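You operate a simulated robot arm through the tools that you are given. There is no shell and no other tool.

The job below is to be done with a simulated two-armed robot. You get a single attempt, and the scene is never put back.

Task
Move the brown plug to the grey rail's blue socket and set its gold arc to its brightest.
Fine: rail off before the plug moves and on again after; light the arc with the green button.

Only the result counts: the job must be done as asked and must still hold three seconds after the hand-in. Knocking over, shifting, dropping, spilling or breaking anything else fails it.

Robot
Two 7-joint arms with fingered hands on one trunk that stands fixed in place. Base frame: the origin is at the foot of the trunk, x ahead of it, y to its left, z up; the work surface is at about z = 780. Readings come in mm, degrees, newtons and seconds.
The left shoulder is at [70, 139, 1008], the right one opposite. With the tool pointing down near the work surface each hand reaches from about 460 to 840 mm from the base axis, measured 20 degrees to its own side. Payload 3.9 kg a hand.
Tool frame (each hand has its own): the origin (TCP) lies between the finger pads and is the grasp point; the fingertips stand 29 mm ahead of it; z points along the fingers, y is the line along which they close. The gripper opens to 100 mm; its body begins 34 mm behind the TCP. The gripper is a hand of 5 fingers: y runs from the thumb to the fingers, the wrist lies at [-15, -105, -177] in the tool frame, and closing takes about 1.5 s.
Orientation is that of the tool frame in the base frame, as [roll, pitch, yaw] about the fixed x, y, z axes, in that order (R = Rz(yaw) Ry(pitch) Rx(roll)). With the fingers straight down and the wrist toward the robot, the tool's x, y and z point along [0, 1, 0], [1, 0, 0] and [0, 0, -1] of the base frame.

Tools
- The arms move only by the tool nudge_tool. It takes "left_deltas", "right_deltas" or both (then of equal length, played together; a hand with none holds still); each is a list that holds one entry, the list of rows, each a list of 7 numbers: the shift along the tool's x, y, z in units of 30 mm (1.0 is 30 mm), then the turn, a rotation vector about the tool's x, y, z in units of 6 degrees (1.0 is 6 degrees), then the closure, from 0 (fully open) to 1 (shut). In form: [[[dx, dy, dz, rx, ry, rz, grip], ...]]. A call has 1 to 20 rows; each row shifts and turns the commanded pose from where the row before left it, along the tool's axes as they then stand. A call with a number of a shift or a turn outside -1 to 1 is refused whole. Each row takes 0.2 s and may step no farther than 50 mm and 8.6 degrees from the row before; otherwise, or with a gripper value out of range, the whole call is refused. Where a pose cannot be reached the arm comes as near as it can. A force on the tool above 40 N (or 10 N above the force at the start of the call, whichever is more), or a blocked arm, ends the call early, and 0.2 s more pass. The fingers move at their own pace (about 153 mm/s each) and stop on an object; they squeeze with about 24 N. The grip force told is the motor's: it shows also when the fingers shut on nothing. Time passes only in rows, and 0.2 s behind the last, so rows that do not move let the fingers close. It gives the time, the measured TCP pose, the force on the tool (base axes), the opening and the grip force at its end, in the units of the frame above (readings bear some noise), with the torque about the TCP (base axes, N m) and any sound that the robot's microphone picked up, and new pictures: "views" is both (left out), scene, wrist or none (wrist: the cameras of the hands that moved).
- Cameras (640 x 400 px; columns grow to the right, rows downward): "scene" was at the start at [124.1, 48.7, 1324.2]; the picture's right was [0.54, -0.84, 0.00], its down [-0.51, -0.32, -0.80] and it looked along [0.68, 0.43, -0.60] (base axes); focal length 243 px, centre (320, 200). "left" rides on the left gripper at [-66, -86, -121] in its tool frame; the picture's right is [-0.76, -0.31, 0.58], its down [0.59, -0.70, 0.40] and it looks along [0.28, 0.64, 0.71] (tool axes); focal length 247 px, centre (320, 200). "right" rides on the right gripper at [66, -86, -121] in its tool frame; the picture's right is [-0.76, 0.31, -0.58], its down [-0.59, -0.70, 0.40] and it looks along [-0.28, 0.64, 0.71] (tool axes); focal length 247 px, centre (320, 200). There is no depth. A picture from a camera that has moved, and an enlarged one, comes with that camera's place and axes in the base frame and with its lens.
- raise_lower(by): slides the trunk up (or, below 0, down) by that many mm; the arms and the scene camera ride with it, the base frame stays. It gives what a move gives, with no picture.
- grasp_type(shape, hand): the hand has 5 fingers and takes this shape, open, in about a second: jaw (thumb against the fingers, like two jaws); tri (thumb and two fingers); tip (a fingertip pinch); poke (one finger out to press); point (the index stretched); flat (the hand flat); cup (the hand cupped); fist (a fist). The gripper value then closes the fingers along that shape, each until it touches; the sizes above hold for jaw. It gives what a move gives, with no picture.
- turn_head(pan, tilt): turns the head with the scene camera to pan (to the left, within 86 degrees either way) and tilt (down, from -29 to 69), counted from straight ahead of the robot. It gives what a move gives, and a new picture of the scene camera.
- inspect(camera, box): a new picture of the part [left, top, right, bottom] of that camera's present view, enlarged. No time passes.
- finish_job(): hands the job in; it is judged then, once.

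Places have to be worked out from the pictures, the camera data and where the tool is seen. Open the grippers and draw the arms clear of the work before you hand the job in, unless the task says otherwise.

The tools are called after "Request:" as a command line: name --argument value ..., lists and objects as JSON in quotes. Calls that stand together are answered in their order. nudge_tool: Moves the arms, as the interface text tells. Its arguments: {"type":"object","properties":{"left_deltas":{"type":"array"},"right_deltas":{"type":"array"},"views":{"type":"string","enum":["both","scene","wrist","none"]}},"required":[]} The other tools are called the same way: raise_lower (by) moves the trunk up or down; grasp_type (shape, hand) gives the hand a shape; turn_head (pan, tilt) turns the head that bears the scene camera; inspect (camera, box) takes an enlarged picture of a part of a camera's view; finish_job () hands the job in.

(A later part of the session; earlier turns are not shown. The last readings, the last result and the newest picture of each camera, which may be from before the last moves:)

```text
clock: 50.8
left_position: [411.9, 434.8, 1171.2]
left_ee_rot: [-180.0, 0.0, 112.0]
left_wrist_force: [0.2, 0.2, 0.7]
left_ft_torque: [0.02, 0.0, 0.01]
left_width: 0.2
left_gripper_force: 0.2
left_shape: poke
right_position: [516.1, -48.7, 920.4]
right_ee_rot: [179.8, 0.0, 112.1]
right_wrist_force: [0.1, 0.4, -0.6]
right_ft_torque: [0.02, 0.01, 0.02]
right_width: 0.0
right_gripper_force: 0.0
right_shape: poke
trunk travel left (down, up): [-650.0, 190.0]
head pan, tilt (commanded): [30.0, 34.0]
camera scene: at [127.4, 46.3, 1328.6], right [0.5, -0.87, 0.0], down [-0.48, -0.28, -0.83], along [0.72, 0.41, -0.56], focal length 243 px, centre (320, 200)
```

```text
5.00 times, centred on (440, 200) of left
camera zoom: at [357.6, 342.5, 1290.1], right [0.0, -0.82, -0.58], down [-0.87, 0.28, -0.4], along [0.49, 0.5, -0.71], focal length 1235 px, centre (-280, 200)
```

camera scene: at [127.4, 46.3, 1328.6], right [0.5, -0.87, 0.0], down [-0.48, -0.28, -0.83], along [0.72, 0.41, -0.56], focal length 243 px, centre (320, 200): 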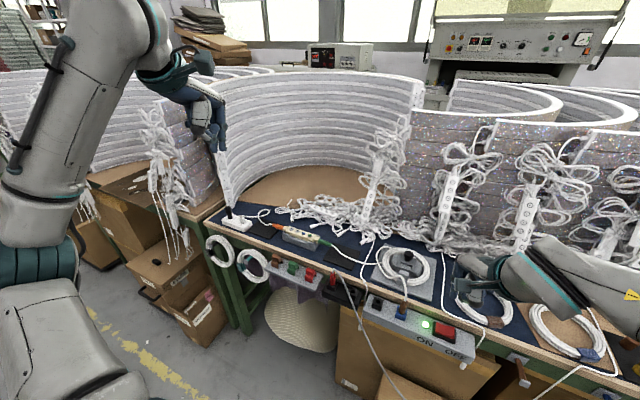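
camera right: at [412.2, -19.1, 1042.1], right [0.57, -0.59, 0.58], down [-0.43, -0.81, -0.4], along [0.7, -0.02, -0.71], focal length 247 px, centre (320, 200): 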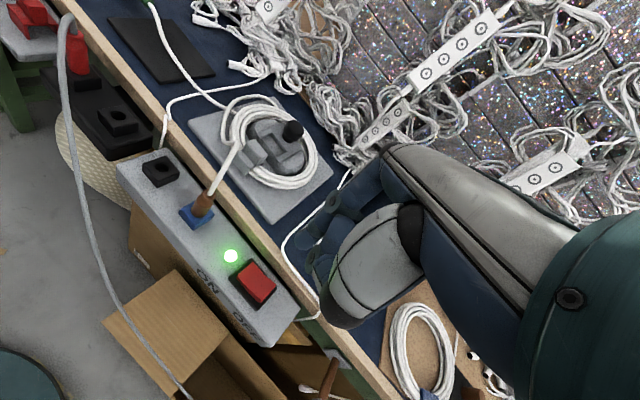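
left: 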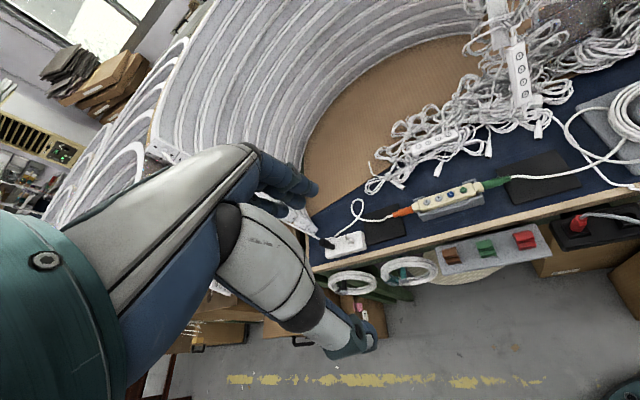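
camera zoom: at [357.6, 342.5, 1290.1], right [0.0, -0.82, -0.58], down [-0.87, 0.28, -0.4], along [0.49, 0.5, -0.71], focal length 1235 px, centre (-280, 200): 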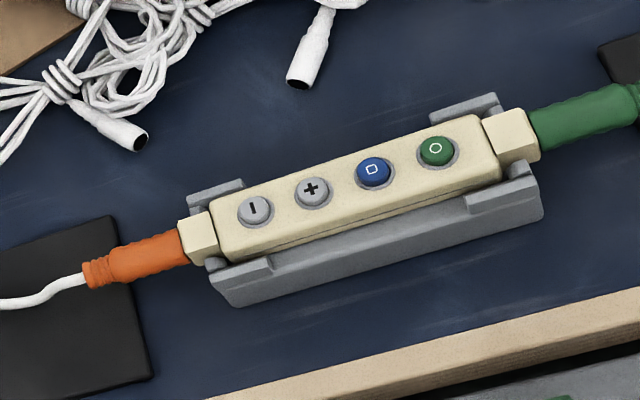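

Triangulating scene and left wrist views gives the buttons at about minus (583, 411), plus (584, 390), blue (585, 368), green (588.5, 347), tops near z≈833. I bring the left index tip to about 40 mm above the green button.

Request:
nudge_tool --left_deltas '[[[-0.39, 0.35, 0.747, 0, 0, 0, 0], [-0.39, 0.35, 0.747, 0, 0, 0, 0], [-0.39, 0.35, 0.747, 0, 0, 0, 0], [-0.39, 0.35, 0.747, 0, 0, 0, 0], [-0.39, 0.35, 0.747, 0, 0, 0, 0], [-0.39, 0.35, 0.747, 0, 0, 0, 0], [-0.39, 0.35, 0.747, 0, 0, 0, 0], [-0.39, 0.35, 0.747, 0, 0, 0, 0], [-0.39, 0.35, 0.747, 0, 0, 0, 0], [-0.39, 0.35, 0.747, 0, 0, 0, 0], [-0.39, 0.35, 0.747, 0, 0, 0, 0], [-0.39, 0.35, 0.747, 0, 0, 0, 0]]]' --views "both"

Request:
inspect --camera "left" --box '[220, 140, 420, 340]'

Request:
inspect --camera "scene" --box '[240, 170, 360, 270]'

```text
clock: 53.4
left_position: [580.0, 349.3, 900.6]
left_ee_rot: [180.0, -0.1, 112.0]
left_wrist_force: [0.6, -0.4, -0.9]
left_ft_torque: [0.03, 0.02, -0.02]
left_width: 0.0
left_gripper_force: 0.1
left_shape: poke
right_position: [517.7, -48.0, 920.2]
right_ee_rot: [-180.0, -0.1, 112.0]
right_wrist_force: [0.7, -0.3, 0.9]
right_ft_torque: [-0.01, -0.01, 0.0]
right_width: 0.0
right_gripper_force: 0.1
right_shape: poke
trunk travel left (down, up): [-650.0, 190.0]
head pan, tilt (commanded): [30.0, 34.0]
camera scene: at [128.2, 45.4, 1328.5], right [0.5, -0.87, 0.0], down [-0.48, -0.28, -0.83], along [0.72, 0.41, -0.56], focal length 243 px, centre (320, 200)
camera left: at [525.8, 257.9, 1020.2], right [0.0, -0.82, -0.58], down [-0.87, 0.28, -0.4], along [0.49, 0.5, -0.71], focal length 247 px, centre (320, 200)
```

scene: 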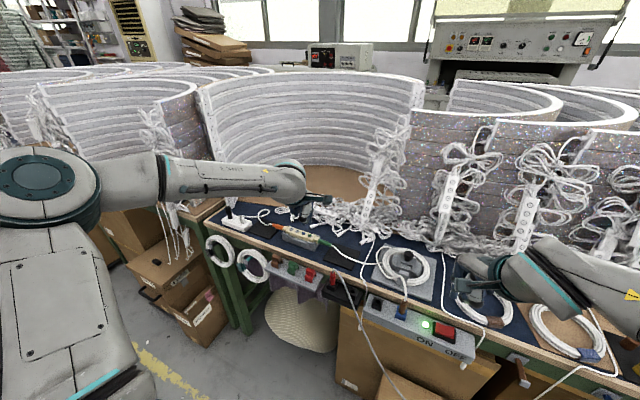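
left: 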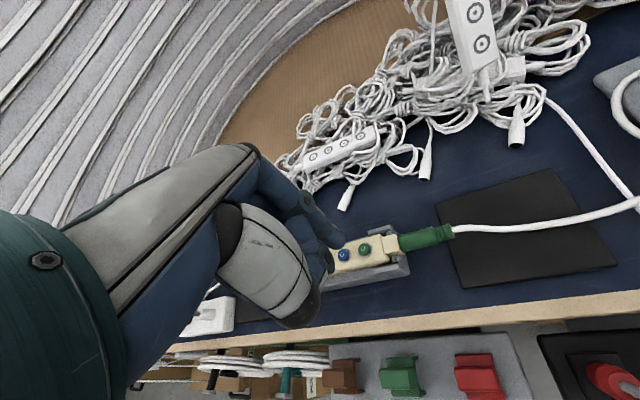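

```text
2.00 times, centred on (320, 240) of left
camera zoom: at [525.8, 257.9, 1020.2], right [0.0, -0.82, -0.58], down [-0.87, 0.28, -0.4], along [0.49, 0.5, -0.71], focal length 494 px, centre (320, 120)
```

zoom: 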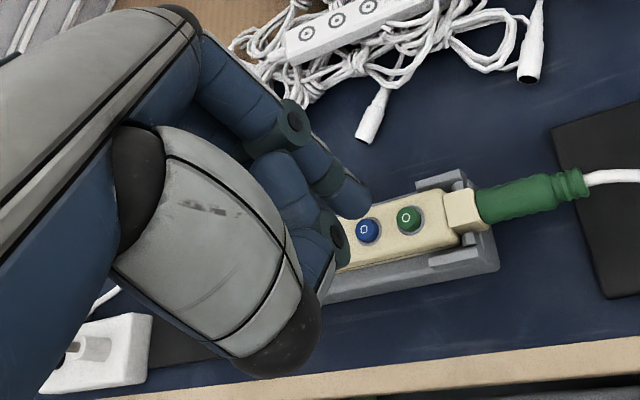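

```text
4.00 times, centred on (300, 220) of scene
camera zoom: at [128.2, 45.4, 1328.5], right [0.5, -0.87, 0.0], down [-0.48, -0.28, -0.83], along [0.72, 0.41, -0.56], focal length 970 px, centre (400, 120)
```

zoom: 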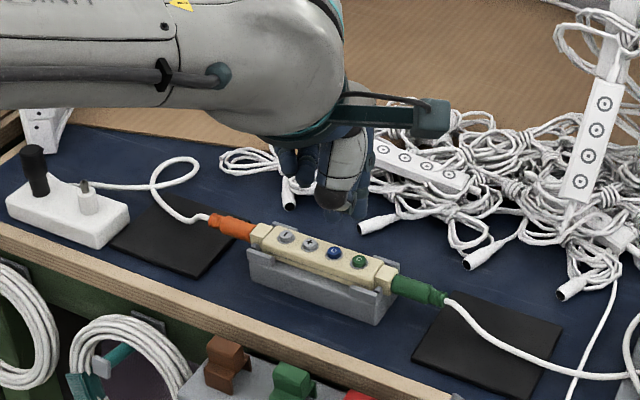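

The left index tip sits at about (587, 345, 871) and the green button at about (590, 346, 832). I lower 26 mm with a small forward shift and look again.

Request:
nudge_tool --left_deltas '[[[0, 0.09, 0.3, 0, 0, 0, 0], [0, 0, 0.3, 0, 0, 0, 0], [0, 0, 0.267, 0, 0, 0, 0]]]' --views "none"

Request:
inspect --camera "left" --box '[260, 180, 420, 300]'

Request:
inspect --camera "scene" --box '[270, 200, 350, 260]'

```text
clock: 54.2
left_position: [581.6, 353.0, 877.3]
left_ee_rot: [180.0, 0.0, 112.0]
left_wrist_force: [0.0, 0.8, 0.6]
left_ft_torque: [0.02, 0.0, 0.0]
left_width: 0.1
left_gripper_force: 0.0
left_shape: poke
right_position: [516.5, -48.2, 920.8]
right_ee_rot: [-180.0, 0.0, 111.9]
right_wrist_force: [0.7, -0.6, -0.6]
right_ft_torque: [-0.02, -0.01, -0.01]
right_width: 0.0
right_gripper_force: 0.0
right_shape: poke
trunk travel left (down, up): [-650.0, 190.0]
head pan, tilt (commanded): [30.0, 34.0]
```

```text
3.33 times, centred on (340, 240) of left
camera zoom: at [529.0, 260.5, 995.2], right [0.0, -0.82, -0.58], down [-0.87, 0.28, -0.4], along [0.49, 0.5, -0.71], focal length 823 px, centre (253, 67)
```

zoom: 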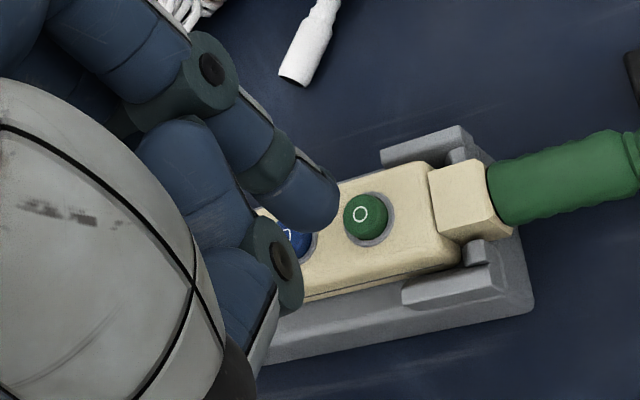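

```text
6.67 times, centred on (310, 230) of scene
camera zoom: at [127.6, 46.1, 1328.6], right [0.5, -0.87, 0.0], down [-0.48, -0.28, -0.83], along [0.72, 0.41, -0.56], focal length 1617 px, centre (387, 0)
```

zoom: 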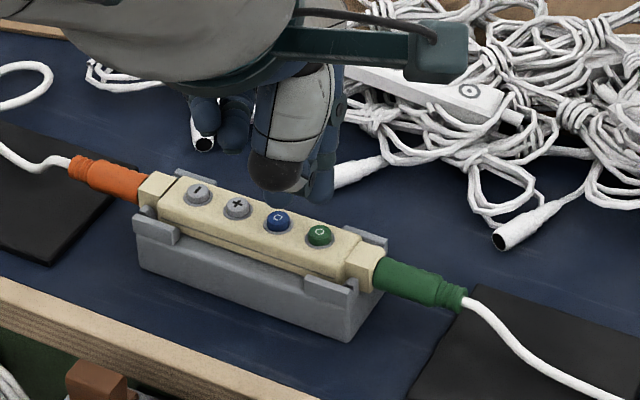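

In the left wrist view the button lies a few millimetres to the right of the tip's path. I shift by about (2, -4) mm, lower 8 mm, and check again.

Request:
nudge_tool --left_deltas '[[[-0.149, 0.012, 0.133, 0, 0, 0, 0], [0, 0, 0.133, 0, 0, 0, 0]]]' --views "none"

Request:
inspect --camera "left" --box '[260, 180, 420, 300]'

Request:
inspect --camera "scene" --box '[270, 200, 350, 260]'

```text
clock: 54.8
left_position: [585.5, 348.5, 867.4]
left_ee_rot: [-180.0, 0.0, 112.0]
left_wrist_force: [0.3, -0.6, -0.1]
left_ft_torque: [-0.01, -0.01, 0.02]
left_width: 0.0
left_gripper_force: 0.1
left_shape: poke
right_position: [516.0, -48.7, 920.6]
right_ee_rot: [180.0, 0.0, 112.0]
right_wrist_force: [-0.6, 0.6, -1.0]
right_ft_torque: [-0.01, 0.0, 0.0]
right_width: 0.0
right_gripper_force: 0.0
right_shape: poke
trunk travel left (down, up): [-650.0, 190.0]
head pan, tilt (commanded): [30.0, 34.0]
```

```text
3.33 times, centred on (340, 240) of left
camera zoom: at [531.5, 256.7, 987.5], right [0.0, -0.82, -0.58], down [-0.87, 0.28, -0.4], along [0.49, 0.5, -0.71], focal length 823 px, centre (253, 67)
```

zoom: 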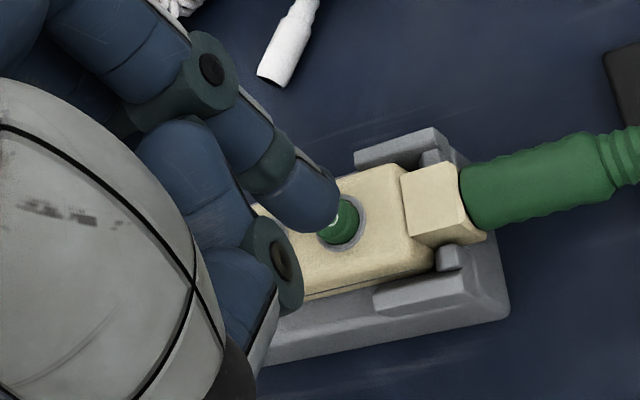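

```text
6.67 times, centred on (310, 230) of scene
camera zoom: at [127.3, 46.4, 1328.6], right [0.5, -0.87, 0.0], down [-0.48, -0.28, -0.83], along [0.72, 0.41, -0.56], focal length 1617 px, centre (387, 0)
```

zoom: 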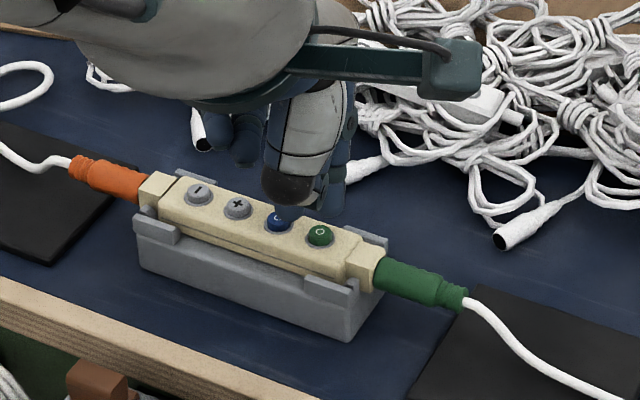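

The tip is close to the green button, but part of the thumb seems to hang over the blue one. I enlarge the scene view to check its height.

Request:
inspect --camera "scene" --box '[290, 210, 330, 240]'

Request:
inspect --camera "left" --box '[290, 200, 370, 260]'

```text
13.33 times, centred on (310, 225) of scene
camera zoom: at [127.3, 46.4, 1328.6], right [0.5, -0.87, 0.0], down [-0.48, -0.28, -0.83], along [0.72, 0.41, -0.56], focal length 3234 px, centre (453, -133)
```

zoom: 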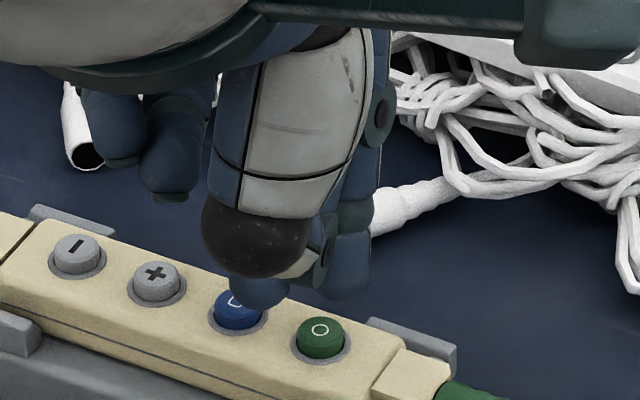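

```text
6.67 times, centred on (330, 230) of left
camera zoom: at [531.5, 256.7, 987.5], right [0.0, -0.82, -0.58], down [-0.87, 0.28, -0.4], along [0.49, 0.5, -0.71], focal length 1646 px, centre (253, 0)
```

zoom: 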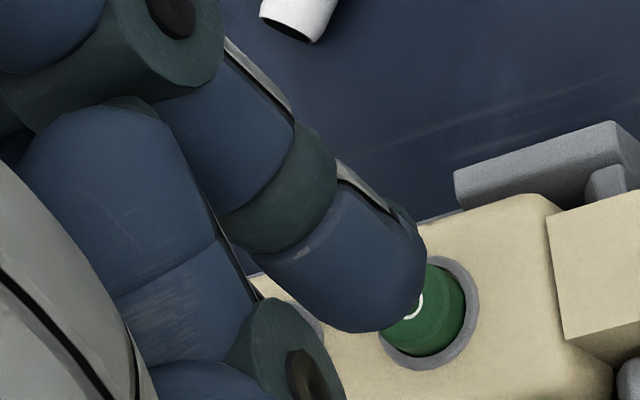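

The fingertip is about 10 mm above the green button, within roughly 3 mm of its centre, and the thumb clears the blue button by being higher and nearer to the robot. I shift 2 mm and lower in 2–3 mm steps, watching the force.

Request:
nudge_tool --left_deltas '[[[0.056, 0.04, 0.1, 0, 0, 0, 0], [0, 0, 0.1, 0, 0, 0, 0], [0, 0, 0.067, 0, 0, 0, 0]]]' --views "none"

Request:
inspect --camera "left" --box '[290, 200, 370, 260]'

Request:
inspect --camera "scene" --box '[290, 210, 330, 240]'

```text
clock: 55.6
left_position: [586.4, 349.9, 860.4]
left_ee_rot: [180.0, 0.0, 112.0]
left_wrist_force: [-0.2, -0.1, 0.5]
left_ft_torque: [0.03, -0.04, 0.0]
left_width: 0.1
left_gripper_force: 0.1
left_shape: poke
right_position: [516.5, -47.4, 921.1]
right_ee_rot: [179.8, -0.1, 112.0]
right_wrist_force: [0.1, 0.7, -0.8]
right_ft_torque: [0.0, 0.0, -0.02]
right_width: 0.1
right_gripper_force: 0.1
right_shape: poke
trunk travel left (down, up): [-650.0, 190.0]
head pan, tilt (commanded): [30.0, 34.0]
```

```text
6.67 times, centred on (330, 230) of left
camera zoom: at [532.6, 258.0, 979.7], right [0.0, -0.82, -0.58], down [-0.87, 0.28, -0.4], along [0.49, 0.5, -0.71], focal length 1646 px, centre (253, 0)
```

zoom: 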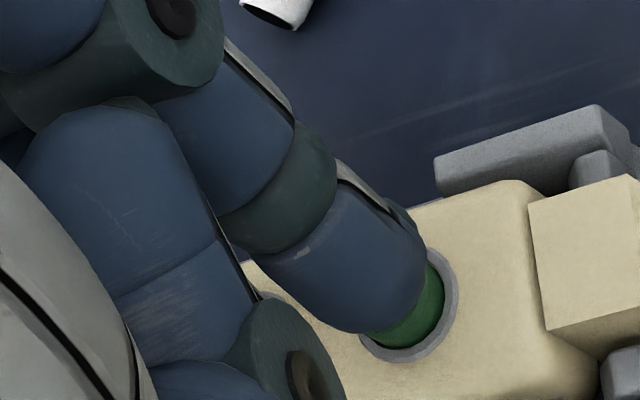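

```text
13.33 times, centred on (310, 225) of scene
camera zoom: at [127.4, 46.1, 1328.6], right [0.5, -0.87, 0.0], down [-0.48, -0.28, -0.83], along [0.72, 0.41, -0.56], focal length 3234 px, centre (453, -133)
```

zoom: 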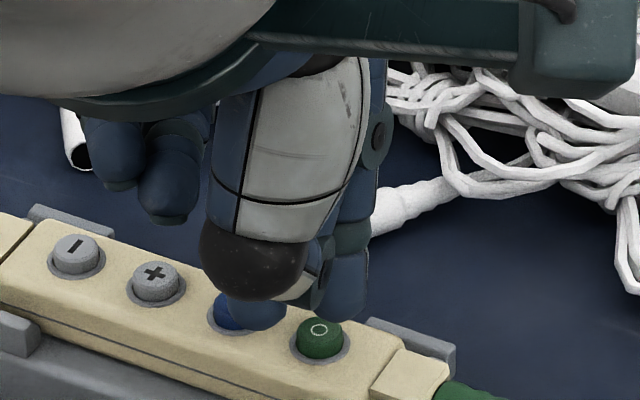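

The views now agree within about 2 mm. I make a last 2.5 mm shift and lower in 2 mm steps until the button yields.

Request:
nudge_tool --left_deltas '[[[0.071, 0.047, 0.067, 0, 0, 0, 0], [0, 0, 0.067, 0, 0, 0, 0], [0, 0, 0.067, 0, 0, 0, 0]]]' --views "scene"

Request:
inspect --camera "left" --box '[290, 200, 370, 260]'

Request:
inspect --camera "scene" --box '[290, 210, 330, 240]'

```text
clock: 56.4
left_position: [587.7, 353.4, 853.5]
left_ee_rot: [180.0, 0.0, 112.0]
left_wrist_force: [-0.2, -0.6, -0.1]
left_ft_torque: [-0.02, -0.02, 0.0]
left_width: 0.2
left_gripper_force: 0.1
left_shape: poke
right_position: [516.4, -48.1, 919.1]
right_ee_rot: [179.9, -0.1, 112.1]
right_wrist_force: [-0.2, 0.0, -0.3]
right_ft_torque: [0.03, 0.03, 0.01]
right_width: 0.0
right_gripper_force: 0.0
right_shape: poke
trunk travel left (down, up): [-650.0, 190.0]
head pan, tilt (commanded): [30.0, 34.0]
camera scene: at [127.4, 46.2, 1328.6], right [0.5, -0.87, 0.0], down [-0.48, -0.28, -0.83], along [0.72, 0.41, -0.56], focal length 243 px, centre (320, 200)
```

scene: 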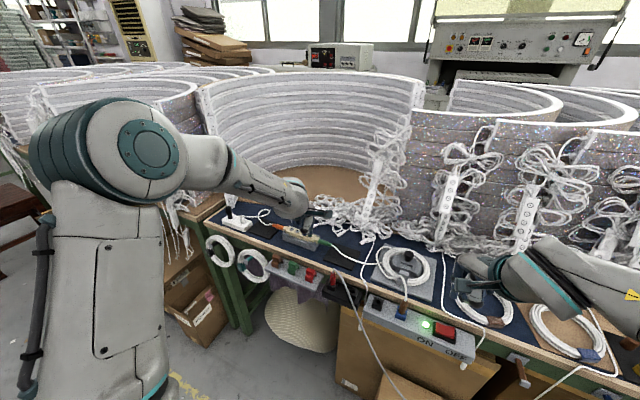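

```text
6.67 times, centred on (330, 230) of left
camera zoom: at [533.0, 261.0, 973.3], right [0.0, -0.82, -0.58], down [-0.87, 0.28, -0.4], along [0.49, 0.5, -0.71], focal length 1646 px, centre (253, 0)
```

zoom: 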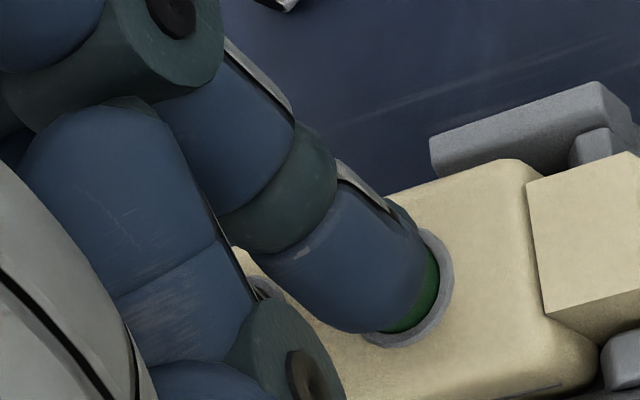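

```text
13.33 times, centred on (310, 225) of scene
camera zoom: at [127.4, 46.2, 1328.6], right [0.5, -0.87, 0.0], down [-0.48, -0.28, -0.83], along [0.72, 0.41, -0.56], focal length 3234 px, centre (453, -133)
```

zoom: 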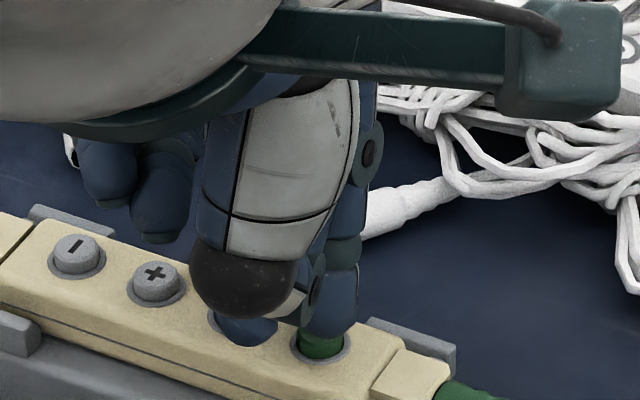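

The tip now covers the green button with no contact force yet. I continue down in 1.5 mm steps.

Request:
nudge_tool --left_deltas '[[[0, 0, 0.05, 0, 0, 0, 0], [0, 0, 0.05, 0, 0, 0, 0]]]' --views "none"

Request:
inspect --camera "scene" --box '[290, 210, 330, 240]'

```text
clock: 57.0
left_position: [586.6, 355.0, 851.7]
left_ee_rot: [179.9, 0.0, 112.0]
left_wrist_force: [0.1, -0.7, -0.4]
left_ft_torque: [0.01, -0.02, 0.02]
left_width: 0.0
left_gripper_force: 0.1
left_shape: poke
right_position: [517.2, -48.1, 920.2]
right_ee_rot: [179.9, 0.0, 112.0]
right_wrist_force: [0.0, -0.9, 0.2]
right_ft_torque: [-0.02, 0.0, 0.0]
right_width: 0.2
right_gripper_force: 0.0
right_shape: poke
trunk travel left (down, up): [-650.0, 190.0]
head pan, tilt (commanded): [30.0, 34.0]
```

```text
13.33 times, centred on (310, 225) of scene
camera zoom: at [127.4, 46.4, 1328.6], right [0.5, -0.87, 0.0], down [-0.48, -0.28, -0.83], along [0.72, 0.41, -0.56], focal length 3234 px, centre (453, -133)
```

zoom: 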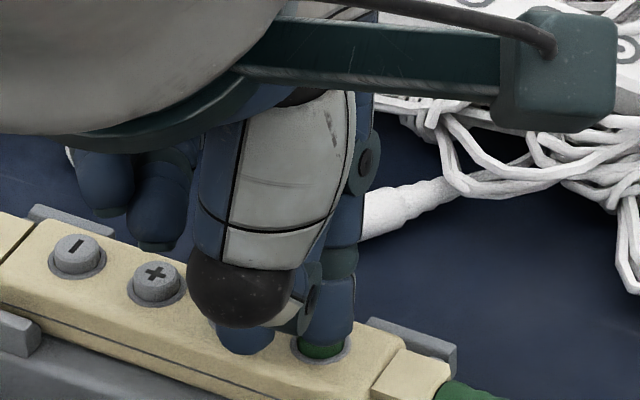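

Still no contact force. I go down another 3 mm in small steps.

Request:
nudge_tool --left_deltas '[[[0, 0, 0.05, 0, 0, 0, 0], [0, 0, 0.05, 0, 0, 0, 0]]]' --views "none"

Request:
inspect --camera "scene" --box '[290, 210, 330, 240]'

Request:
inspect --camera "left" --box '[260, 180, 420, 300]'

```text
clock: 57.6
left_position: [585.8, 354.1, 850.3]
left_ee_rot: [179.8, 0.0, 111.9]
left_wrist_force: [-0.4, 0.1, 6.4]
left_ft_torque: [0.08, 0.03, -0.01]
left_width: 0.0
left_gripper_force: 0.0
left_shape: poke
right_position: [515.9, -48.3, 920.9]
right_ee_rot: [180.0, -0.1, 112.1]
right_wrist_force: [-0.2, -0.6, -0.8]
right_ft_torque: [-0.04, -0.01, -0.01]
right_width: 0.3
right_gripper_force: 0.1
right_shape: poke
trunk travel left (down, up): [-650.0, 190.0]
head pan, tilt (commanded): [30.0, 34.0]
```

```text
13.33 times, centred on (310, 225) of scene
camera zoom: at [126.5, 45.9, 1328.8], right [0.5, -0.87, 0.0], down [-0.48, -0.28, -0.83], along [0.72, 0.41, -0.56], focal length 3234 px, centre (453, -133)
```

zoom: 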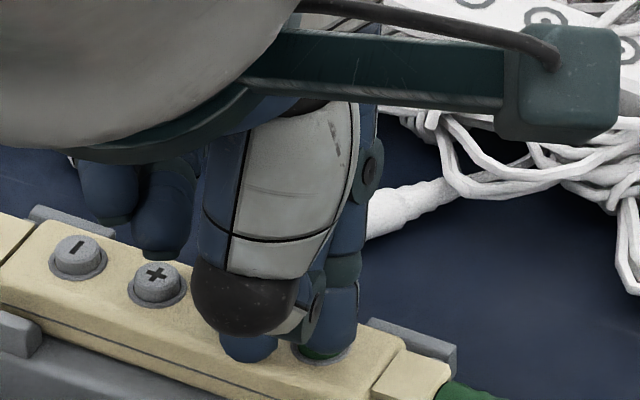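

```text
3.33 times, centred on (340, 240) of left
camera zoom: at [532.3, 260.9, 968.7], right [0.0, -0.82, -0.58], down [-0.87, 0.28, -0.4], along [0.49, 0.5, -0.71], focal length 823 px, centre (253, 67)
```

zoom: 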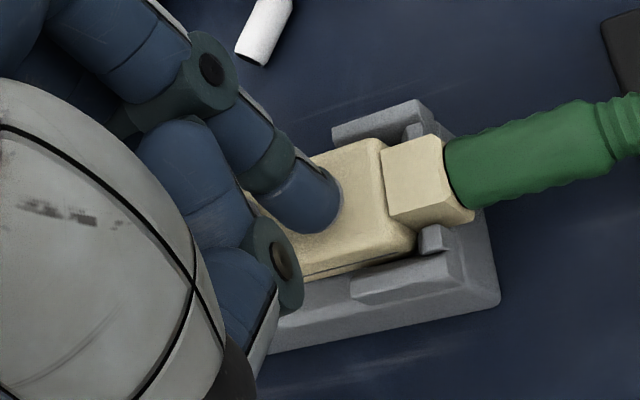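

Contact at 6.4 N. I press 2 mm further and listen for a click while watching the arcs.

Request:
nudge_tool --left_deltas '[[[0, 0, 0.035, 0, 0, 0, 0], [0, 0, 0.035, 0, 0, 0, 0]]]' --views "scene"

Request:
inspect --camera "scene" --box '[290, 210, 330, 240]'

```text
clock: 58.2
left_position: [587.1, 352.9, 849.6]
left_ee_rot: [179.6, 0.0, 112.0]
left_wrist_force: [1.5, 3.5, 17.1]
left_ft_torque: [0.29, -0.01, -0.04]
left_width: 0.0
left_gripper_force: 0.1
left_shape: poke
right_position: [514.9, -47.5, 921.0]
right_ee_rot: [179.8, 0.0, 112.0]
right_wrist_force: [-0.7, -0.3, 0.5]
right_ft_torque: [-0.01, -0.01, -0.01]
right_width: 0.0
right_gripper_force: 0.0
right_shape: poke
trunk travel left (down, up): [-650.0, 190.0]
head pan, tilt (commanded): [30.0, 34.0]
camera scene: at [125.0, 45.3, 1329.1], right [0.5, -0.87, 0.0], down [-0.48, -0.28, -0.83], along [0.72, 0.42, -0.56], focal length 243 px, centre (320, 200)
```

scene: 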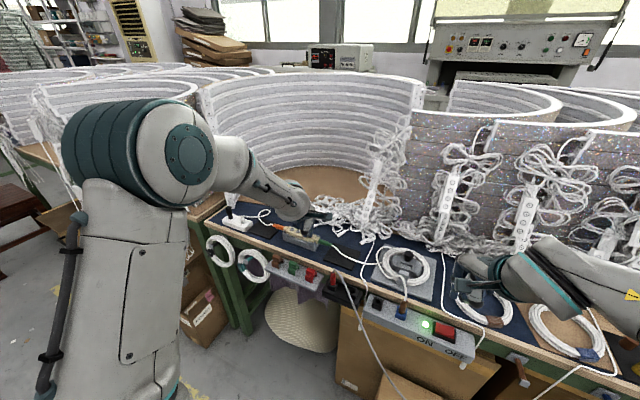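

```text
13.33 times, centred on (310, 225) of scene
camera zoom: at [125.0, 45.3, 1329.1], right [0.5, -0.87, 0.0], down [-0.48, -0.28, -0.83], along [0.72, 0.42, -0.56], focal length 3234 px, centre (453, -133)
```

zoom: 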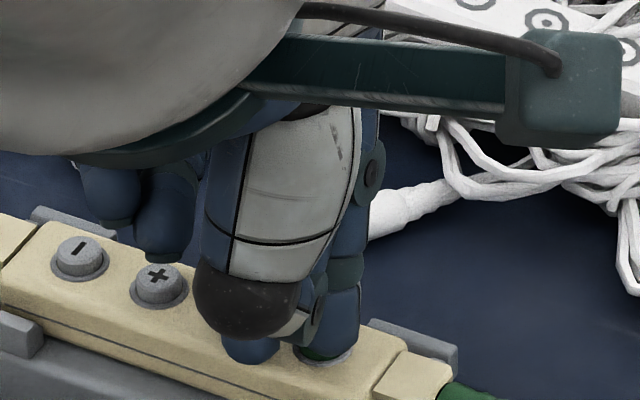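

The torque places the contact at about (585, 364), which is the blue button: a second fingertip beside the index, nearly as low, is touching it. I withdraw at once and will tilt the hand so that only the index leads.

Request:
nudge_tool --left_deltas '[[[0, 0, -0.4, 0, 0, 0, 0], [0, 0, -0.8, 0, 0, 0, 0], [0, 0, -0.8, 0, 0, 0, 0]]]' --views "scene"

Request:
inspect --camera "scene" --box '[280, 190, 340, 240]'

Request:
inspect --camera "left" --box '[220, 160, 420, 320]'

```text
clock: 59.0
left_position: [586.9, 353.3, 904.3]
left_ee_rot: [180.0, 0.1, 112.0]
left_wrist_force: [0.2, 0.0, 0.3]
left_ft_torque: [0.0, 0.01, 0.01]
left_width: 0.0
left_gripper_force: 0.1
left_shape: poke
right_position: [517.0, -48.0, 920.5]
right_ee_rot: [179.9, 0.0, 112.0]
right_wrist_force: [0.0, -0.6, 0.3]
right_ft_torque: [-0.01, 0.0, 0.0]
right_width: 0.0
right_gripper_force: 0.0
right_shape: poke
trunk travel left (down, up): [-650.0, 190.0]
head pan, tilt (commanded): [30.0, 34.0]
camera scene: at [127.2, 46.2, 1328.6], right [0.5, -0.87, 0.0], down [-0.48, -0.28, -0.83], along [0.72, 0.41, -0.56], focal length 243 px, centre (320, 200)
```

scene: 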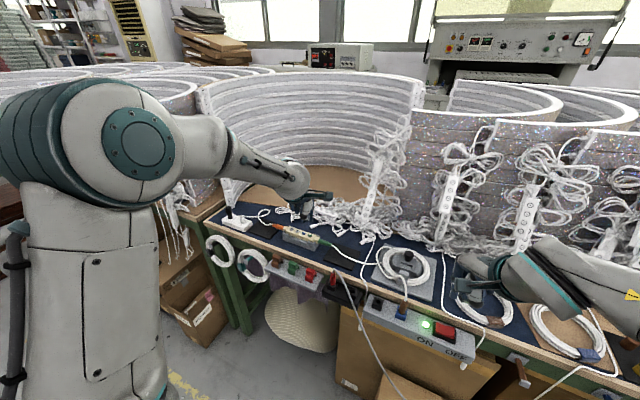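

```text
8.00 times, centred on (310, 215) of scene
camera zoom: at [127.2, 46.2, 1328.6], right [0.5, -0.87, 0.0], down [-0.48, -0.28, -0.83], along [0.72, 0.41, -0.56], focal length 1940 px, centre (400, 80)
```

zoom: 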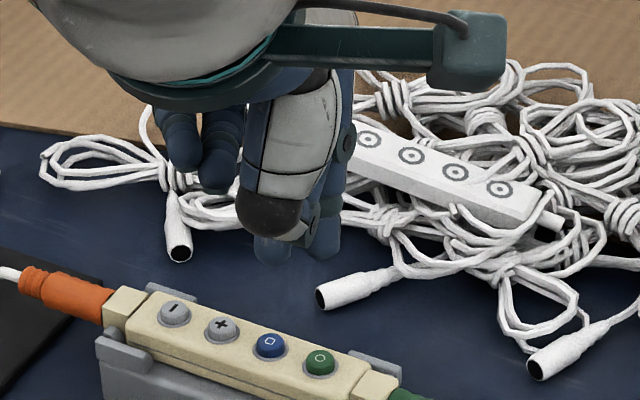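

```text
2.50 times, centred on (320, 240) of left
camera zoom: at [532.8, 260.8, 1023.7], right [0.0, -0.82, -0.58], down [-0.87, 0.28, -0.4], along [0.49, 0.5, -0.71], focal length 617 px, centre (320, 100)
```

zoom: 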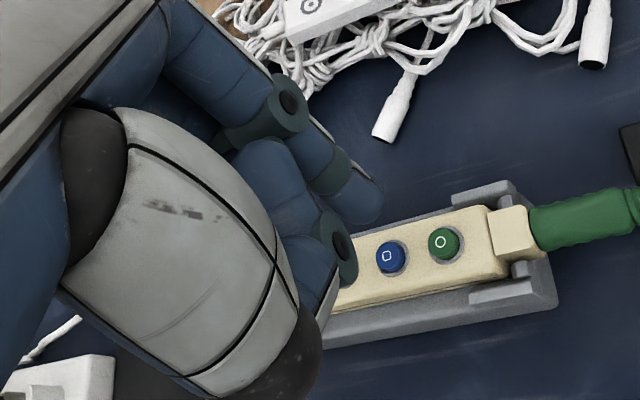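

The scene view confirms two tips side by side. I tilt the left hand 28° about its closing axis so that the index leads by almost 9 mm, and re-centre it over the green button.

Request:
nudge_tool --left_deltas '[[[0, 0, 0, 0, 0.933, 0, 0], [0, 0, 0, 0, 0.933, 0, 0], [0, 0, 0, 0, 0.933, 0, 0], [0, 0, 0, 0, 0.933, 0, 0], [0, 0, 0, 0, 0.933, 0, 0], [-0.355, -0.162, -0.189, 0, 0, 0, 0]]]' --views "none"

Request:
inspect --camera "scene" --box '[280, 190, 340, 240]'

Request:
inspect --camera "left" --box '[220, 160, 420, 320]'

```text
clock: 60.4
left_position: [586.8, 339.4, 907.9]
left_ee_rot: [-180.0, -28.1, 112.1]
left_wrist_force: [0.3, -0.6, 0.2]
left_ft_torque: [-0.01, -0.02, -0.02]
left_width: 0.0
left_gripper_force: 0.0
left_shape: poke
right_position: [515.7, -48.9, 920.8]
right_ee_rot: [179.9, -0.1, 112.1]
right_wrist_force: [-0.3, 0.0, -0.2]
right_ft_torque: [-0.01, 0.01, -0.01]
right_width: 0.0
right_gripper_force: 0.1
right_shape: poke
trunk travel left (down, up): [-650.0, 190.0]
head pan, tilt (commanded): [30.0, 34.0]
```

```text
8.00 times, centred on (310, 215) of scene
camera zoom: at [127.0, 45.9, 1328.7], right [0.5, -0.87, 0.0], down [-0.48, -0.28, -0.83], along [0.72, 0.41, -0.56], focal length 1940 px, centre (400, 80)
```

zoom: 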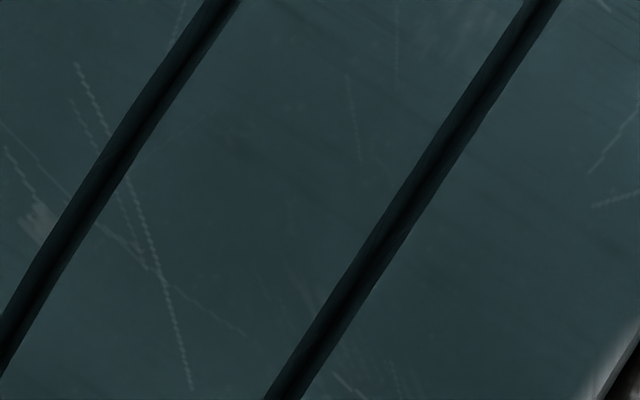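

```text
2.50 times, centred on (320, 240) of left
camera zoom: at [551.1, 201.2, 980.5], right [-0.14, -0.48, -0.87], down [-0.92, 0.39, -0.08], along [0.38, 0.78, -0.5], focal length 617 px, centre (320, 100)
```

zoom: 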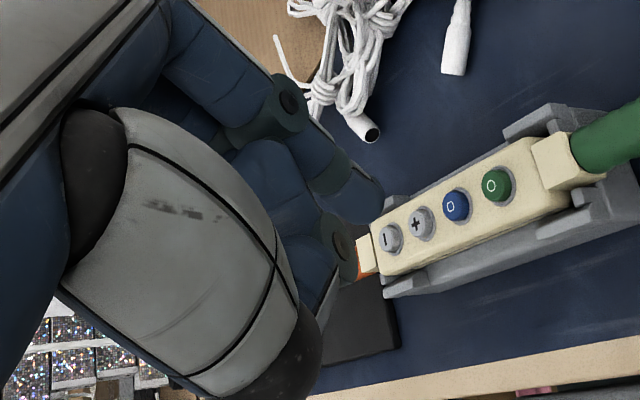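

The left elbow now blocks the head camera's line, though the wrist camera sees all four buttons well. I turn the head to find a free view of the controller.

Request:
turn_head --pan 15 --tilt 38

```text
clock: 61.2
left_position: [587.0, 339.4, 906.3]
left_ee_rot: [180.0, -28.0, 112.0]
left_wrist_force: [0.3, 0.2, 0.1]
left_ft_torque: [0.0, 0.01, 0.02]
left_width: 0.0
left_gripper_force: 0.0
left_shape: poke
right_position: [516.5, -47.6, 918.8]
right_ee_rot: [179.8, -0.1, 112.0]
right_wrist_force: [0.2, 0.0, -0.1]
right_ft_torque: [0.0, 0.02, -0.04]
right_width: 0.0
right_gripper_force: 0.2
right_shape: poke
trunk travel left (down, up): [-650.0, 190.0]
head pan, tilt (commanded): [15.0, 38.0]
camera scene: at [134.0, 24.6, 1322.5], right [0.26, -0.97, 0.0], down [-0.59, -0.16, -0.79], along [0.76, 0.2, -0.62], focal length 243 px, centre (320, 200)
```

scene: 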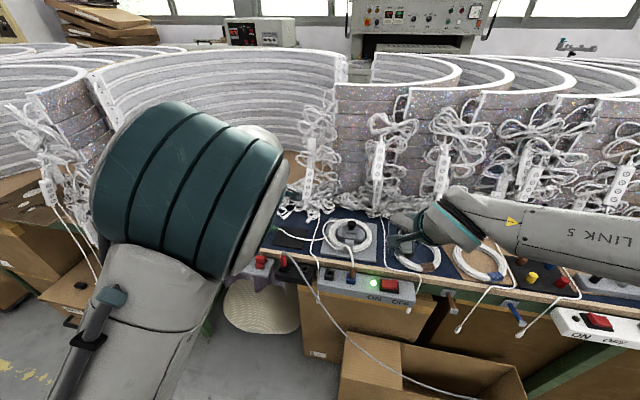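

The raised left elbow hides the controller. I will undo the tilt, raise the hand, and turn its yaw to about 30° before tilting again, so that the wrist lies toward the robot and the second tip falls beyond the button row.

Request:
nudge_tool --left_deltas '[[[0, 0, 0, 0, -0.933, 0, 0], [0, 0, 0, 0, -0.933, 0, 0], [0, 0, 0, 0, -0.933, 0, 0], [0, 0, 0, 0, -0.933, 0, 0], [0, 0, 0, 0, -0.933, 0, 0], [0, 0, -0.7, 0, 0, 0, 0], [0, 0, -0.7, 0, 0, 0, 0]]]' --views "none"

Request:
nudge_tool --left_deltas '[[[0, 0, 0, 0, 0, 0.976, 0], [0, 0, 0, 0, 0, 0.976, 0], [0, 0, 0, 0, 0, 0.976, 0], [0, 0, 0, 0, 0, 0.976, 0], [0, 0, 0, 0, 0, 0.976, 0], [0, 0, 0, 0, 0, 0.976, 0], [0, 0, 0, 0, 0, 0.976, 0], [0, 0, 0, 0, 0, 0.976, 0], [0, 0, 0, 0, 0, 0.976, 0], [0, 0, 0, 0, 0, 0.976, 0], [0, 0, 0, 0, 0, 0.976, 0], [0, 0, 0, 0, 0, 0.976, 0], [0, 0, 0, 0, 0, 0.976, 0], [0, 0, 0, 0, 0, 0.976, 0]]]' --views "both"

```text
clock: 62.8
left_position: [586.0, 339.2, 948.7]
left_ee_rot: [179.9, 0.0, 111.9]
left_wrist_force: [0.7, -0.1, 0.3]
left_ft_torque: [0.0, 0.01, 0.02]
left_width: 0.4
left_gripper_force: 0.1
left_shape: poke
right_position: [516.1, -48.3, 919.5]
right_ee_rot: [180.0, 0.0, 111.9]
right_wrist_force: [1.2, -1.4, -0.3]
right_ft_torque: [0.0, 0.01, 0.0]
right_width: 0.0
right_gripper_force: 0.1
right_shape: poke
trunk travel left (down, up): [-650.0, 190.0]
head pan, tilt (commanded): [15.0, 38.0]
```

```text
clock: 65.8
left_position: [585.1, 340.0, 949.0]
left_ee_rot: [180.0, 0.0, 29.8]
left_wrist_force: [-0.3, -0.7, -0.9]
left_ft_torque: [0.01, 0.01, 0.04]
left_width: 0.0
left_gripper_force: 0.1
left_shape: poke
right_position: [516.4, -48.1, 919.6]
right_ee_rot: [-180.0, 0.1, 112.1]
right_wrist_force: [-0.3, 0.1, 0.5]
right_ft_torque: [0.0, 0.0, 0.02]
right_width: 0.1
right_gripper_force: 0.1
right_shape: poke
trunk travel left (down, up): [-650.0, 190.0]
head pan, tilt (commanded): [15.0, 38.0]
camera scene: at [134.4, 24.5, 1322.4], right [0.26, -0.97, 0.0], down [-0.59, -0.16, -0.79], along [0.76, 0.2, -0.62], focal length 243 px, centre (320, 200)
camera left: at [487.7, 383.1, 1067.3], right [-0.81, -0.11, -0.58], down [0.16, 0.9, -0.4], along [0.56, -0.42, -0.71], focal length 247 px, centre (320, 200)
```

scene: 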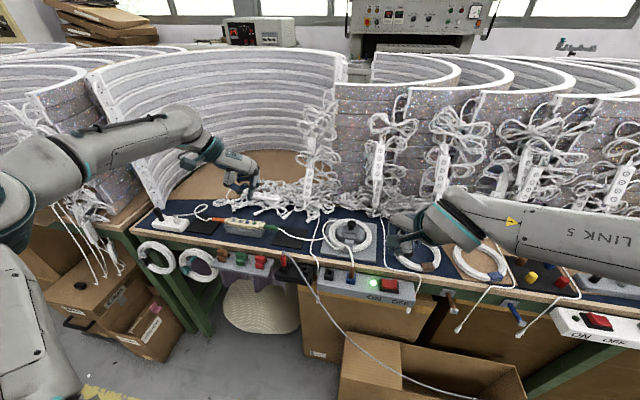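
left: 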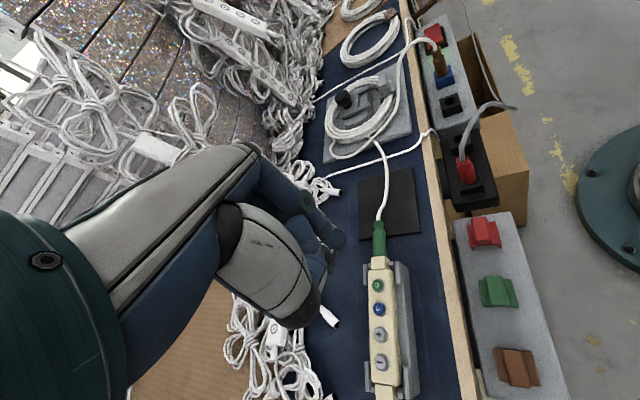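

At yaw 30° the elbow stays well aside and both cameras see the controller. I tilt the hand 28° so the index leads, and come to about 35 mm above the green button.

Request:
nudge_tool --left_deltas '[[[0, 0, 0, 0, 0.933, 0, 0], [0, 0, 0, 0, 0.933, 0, 0], [0, 0, 0, 0, 0.933, 0, 0], [0, 0, 0, 0, 0.933, 0, 0], [0, 0, 0, 0, 0.933, 0, 0], [-0.373, -0.14, 0.84, 0, 0, 0, 0], [-0.373, -0.14, 0.84, 0, 0, 0, 0]]]' --views "both"

Request:
inspect --camera "scene" --box '[205, 180, 285, 240]'

Request:
inspect --camera "left" --box '[240, 160, 440, 320]'

```text
clock: 67.4
left_position: [585.1, 350.7, 892.7]
left_ee_rot: [180.0, -28.0, 29.9]
left_wrist_force: [-0.2, 0.7, -0.7]
left_ft_torque: [0.03, -0.02, 0.0]
left_width: 0.0
left_gripper_force: 0.0
left_shape: poke
right_position: [517.2, -47.7, 919.7]
right_ee_rot: [-179.9, 0.0, 111.9]
right_wrist_force: [-0.7, -0.2, -0.9]
right_ft_torque: [0.0, 0.02, 0.02]
right_width: 0.0
right_gripper_force: 0.1
right_shape: poke
trunk travel left (down, up): [-650.0, 190.0]
head pan, tilt (commanded): [15.0, 38.0]
camera scene: at [134.1, 24.7, 1322.5], right [0.26, -0.97, 0.0], down [-0.59, -0.16, -0.79], along [0.76, 0.2, -0.62], focal length 243 px, centre (320, 200)
camera left: at [444.1, 367.7, 966.9], right [-0.5, 0.07, -0.87], down [0.26, 0.96, -0.08], along [0.83, -0.26, -0.5], focal length 247 px, centre (320, 200)
```

scene: 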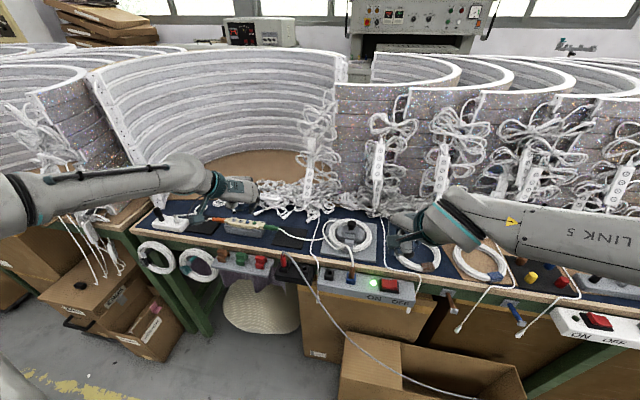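
left: 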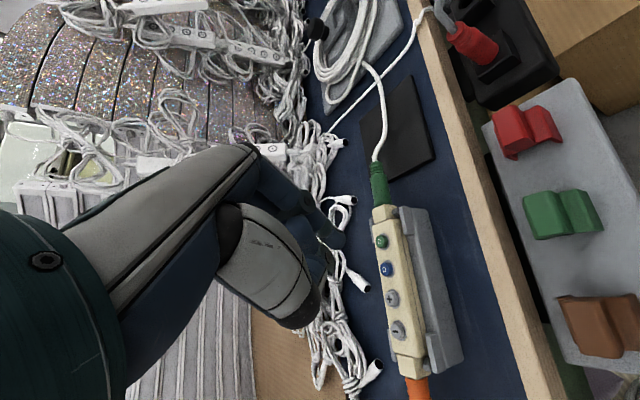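

```text
6.67 times, centred on (245, 210) of scene
camera zoom: at [134.1, 24.7, 1322.5], right [0.26, -0.97, 0.0], down [-0.59, -0.16, -0.79], along [0.76, 0.2, -0.62], focal length 1617 px, centre (820, 133)
```

zoom: 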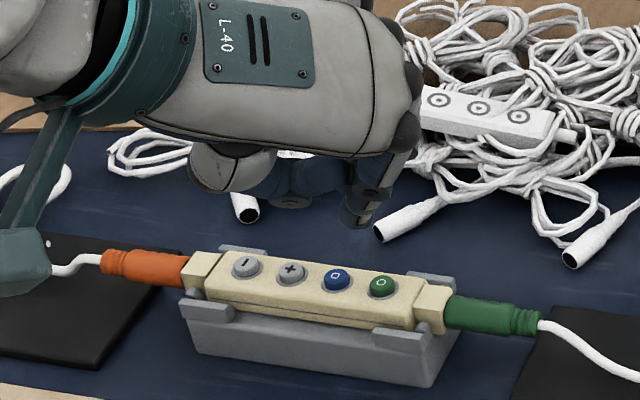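

```text
2.50 times, centred on (340, 240) of left
camera zoom: at [444.1, 367.7, 966.9], right [-0.5, 0.07, -0.87], down [0.26, 0.96, -0.08], along [0.83, -0.26, -0.5], focal length 617 px, centre (270, 100)
```

zoom: 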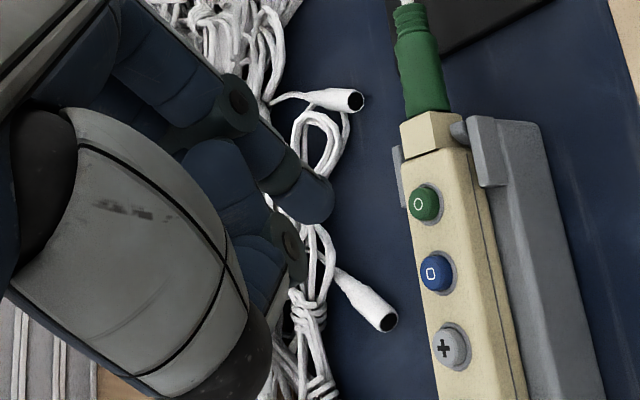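

The scene view now shows the index tip freely, and both cameras agree on the green button at about (594, 350.5, 823). I enlarge the tip in both views to fix its offset from the TCP.

Request:
inspect --camera "scene" --box '[235, 190, 275, 225]'

Request:
inspect --camera "left" --box '[300, 180, 400, 260]'

```text
11.43 times, centred on (255, 208) of scene
camera zoom: at [134.1, 24.7, 1322.5], right [0.26, -0.97, 0.0], down [-0.59, -0.16, -0.79], along [0.76, 0.2, -0.62], focal length 2772 px, centre (1063, 114)
```

zoom: 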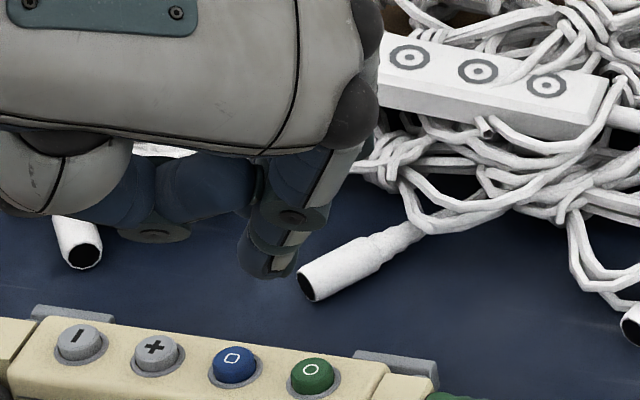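

```text
5.00 times, centred on (350, 220) of left
camera zoom: at [444.1, 367.7, 966.9], right [-0.5, 0.07, -0.87], down [0.26, 0.96, -0.08], along [0.83, -0.26, -0.5], focal length 1235 px, centre (170, 100)
```

zoom: 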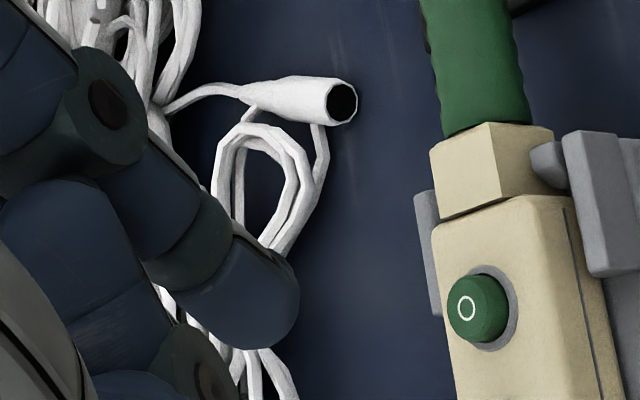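

The tip's centre is at about (585.6, 350, 871), its lowest point near z=864. I move 9 mm forward and 30 mm down, and look again.

Request:
nudge_tool --left_deltas '[[[-0.119, 0.066, 0.503, 0, 0, 0, 0], [-0.119, 0.066, 0.503, 0, 0, 0, 0]]]' --views "none"

Request:
inspect --camera "scene" --box '[235, 195, 275, 230]'

Request:
inspect --camera "left" --box '[300, 180, 400, 260]'

```text
clock: 68.0
left_position: [594.4, 349.5, 862.3]
left_ee_rot: [-180.0, -28.0, 29.9]
left_wrist_force: [0.5, -0.3, -0.3]
left_ft_torque: [0.02, 0.02, -0.03]
left_width: 0.0
left_gripper_force: 0.0
left_shape: poke
right_position: [516.5, -47.9, 919.7]
right_ee_rot: [180.0, 0.0, 112.0]
right_wrist_force: [0.2, -0.5, 0.9]
right_ft_torque: [0.02, 0.01, -0.03]
right_width: 0.1
right_gripper_force: 0.0
right_shape: poke
trunk travel left (down, up): [-650.0, 190.0]
head pan, tilt (commanded): [15.0, 38.0]
```

```text
11.43 times, centred on (255, 212) of scene
camera zoom: at [134.1, 24.5, 1322.5], right [0.26, -0.97, 0.0], down [-0.59, -0.16, -0.79], along [0.76, 0.2, -0.62], focal length 2772 px, centre (1063, 57)
```

zoom: 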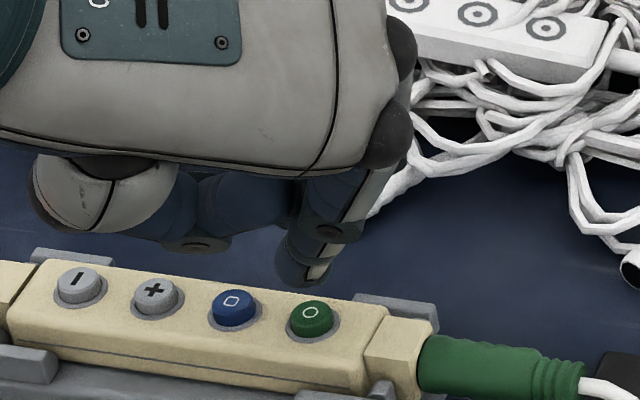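

```text
5.00 times, centred on (350, 220) of left
camera zoom: at [453.4, 368.1, 936.6], right [-0.5, 0.07, -0.86], down [0.26, 0.96, -0.07], along [0.83, -0.26, -0.5], focal length 1235 px, centre (170, 100)
```

zoom: 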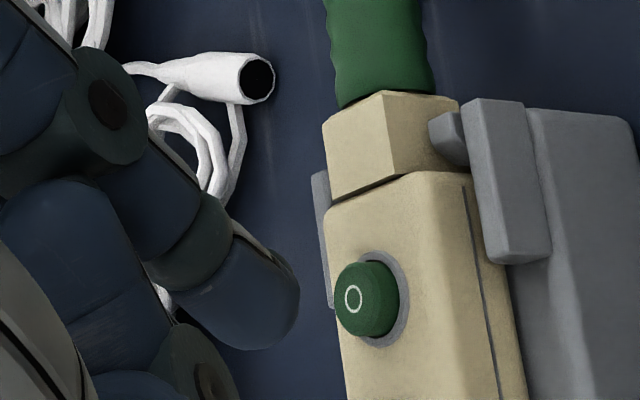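

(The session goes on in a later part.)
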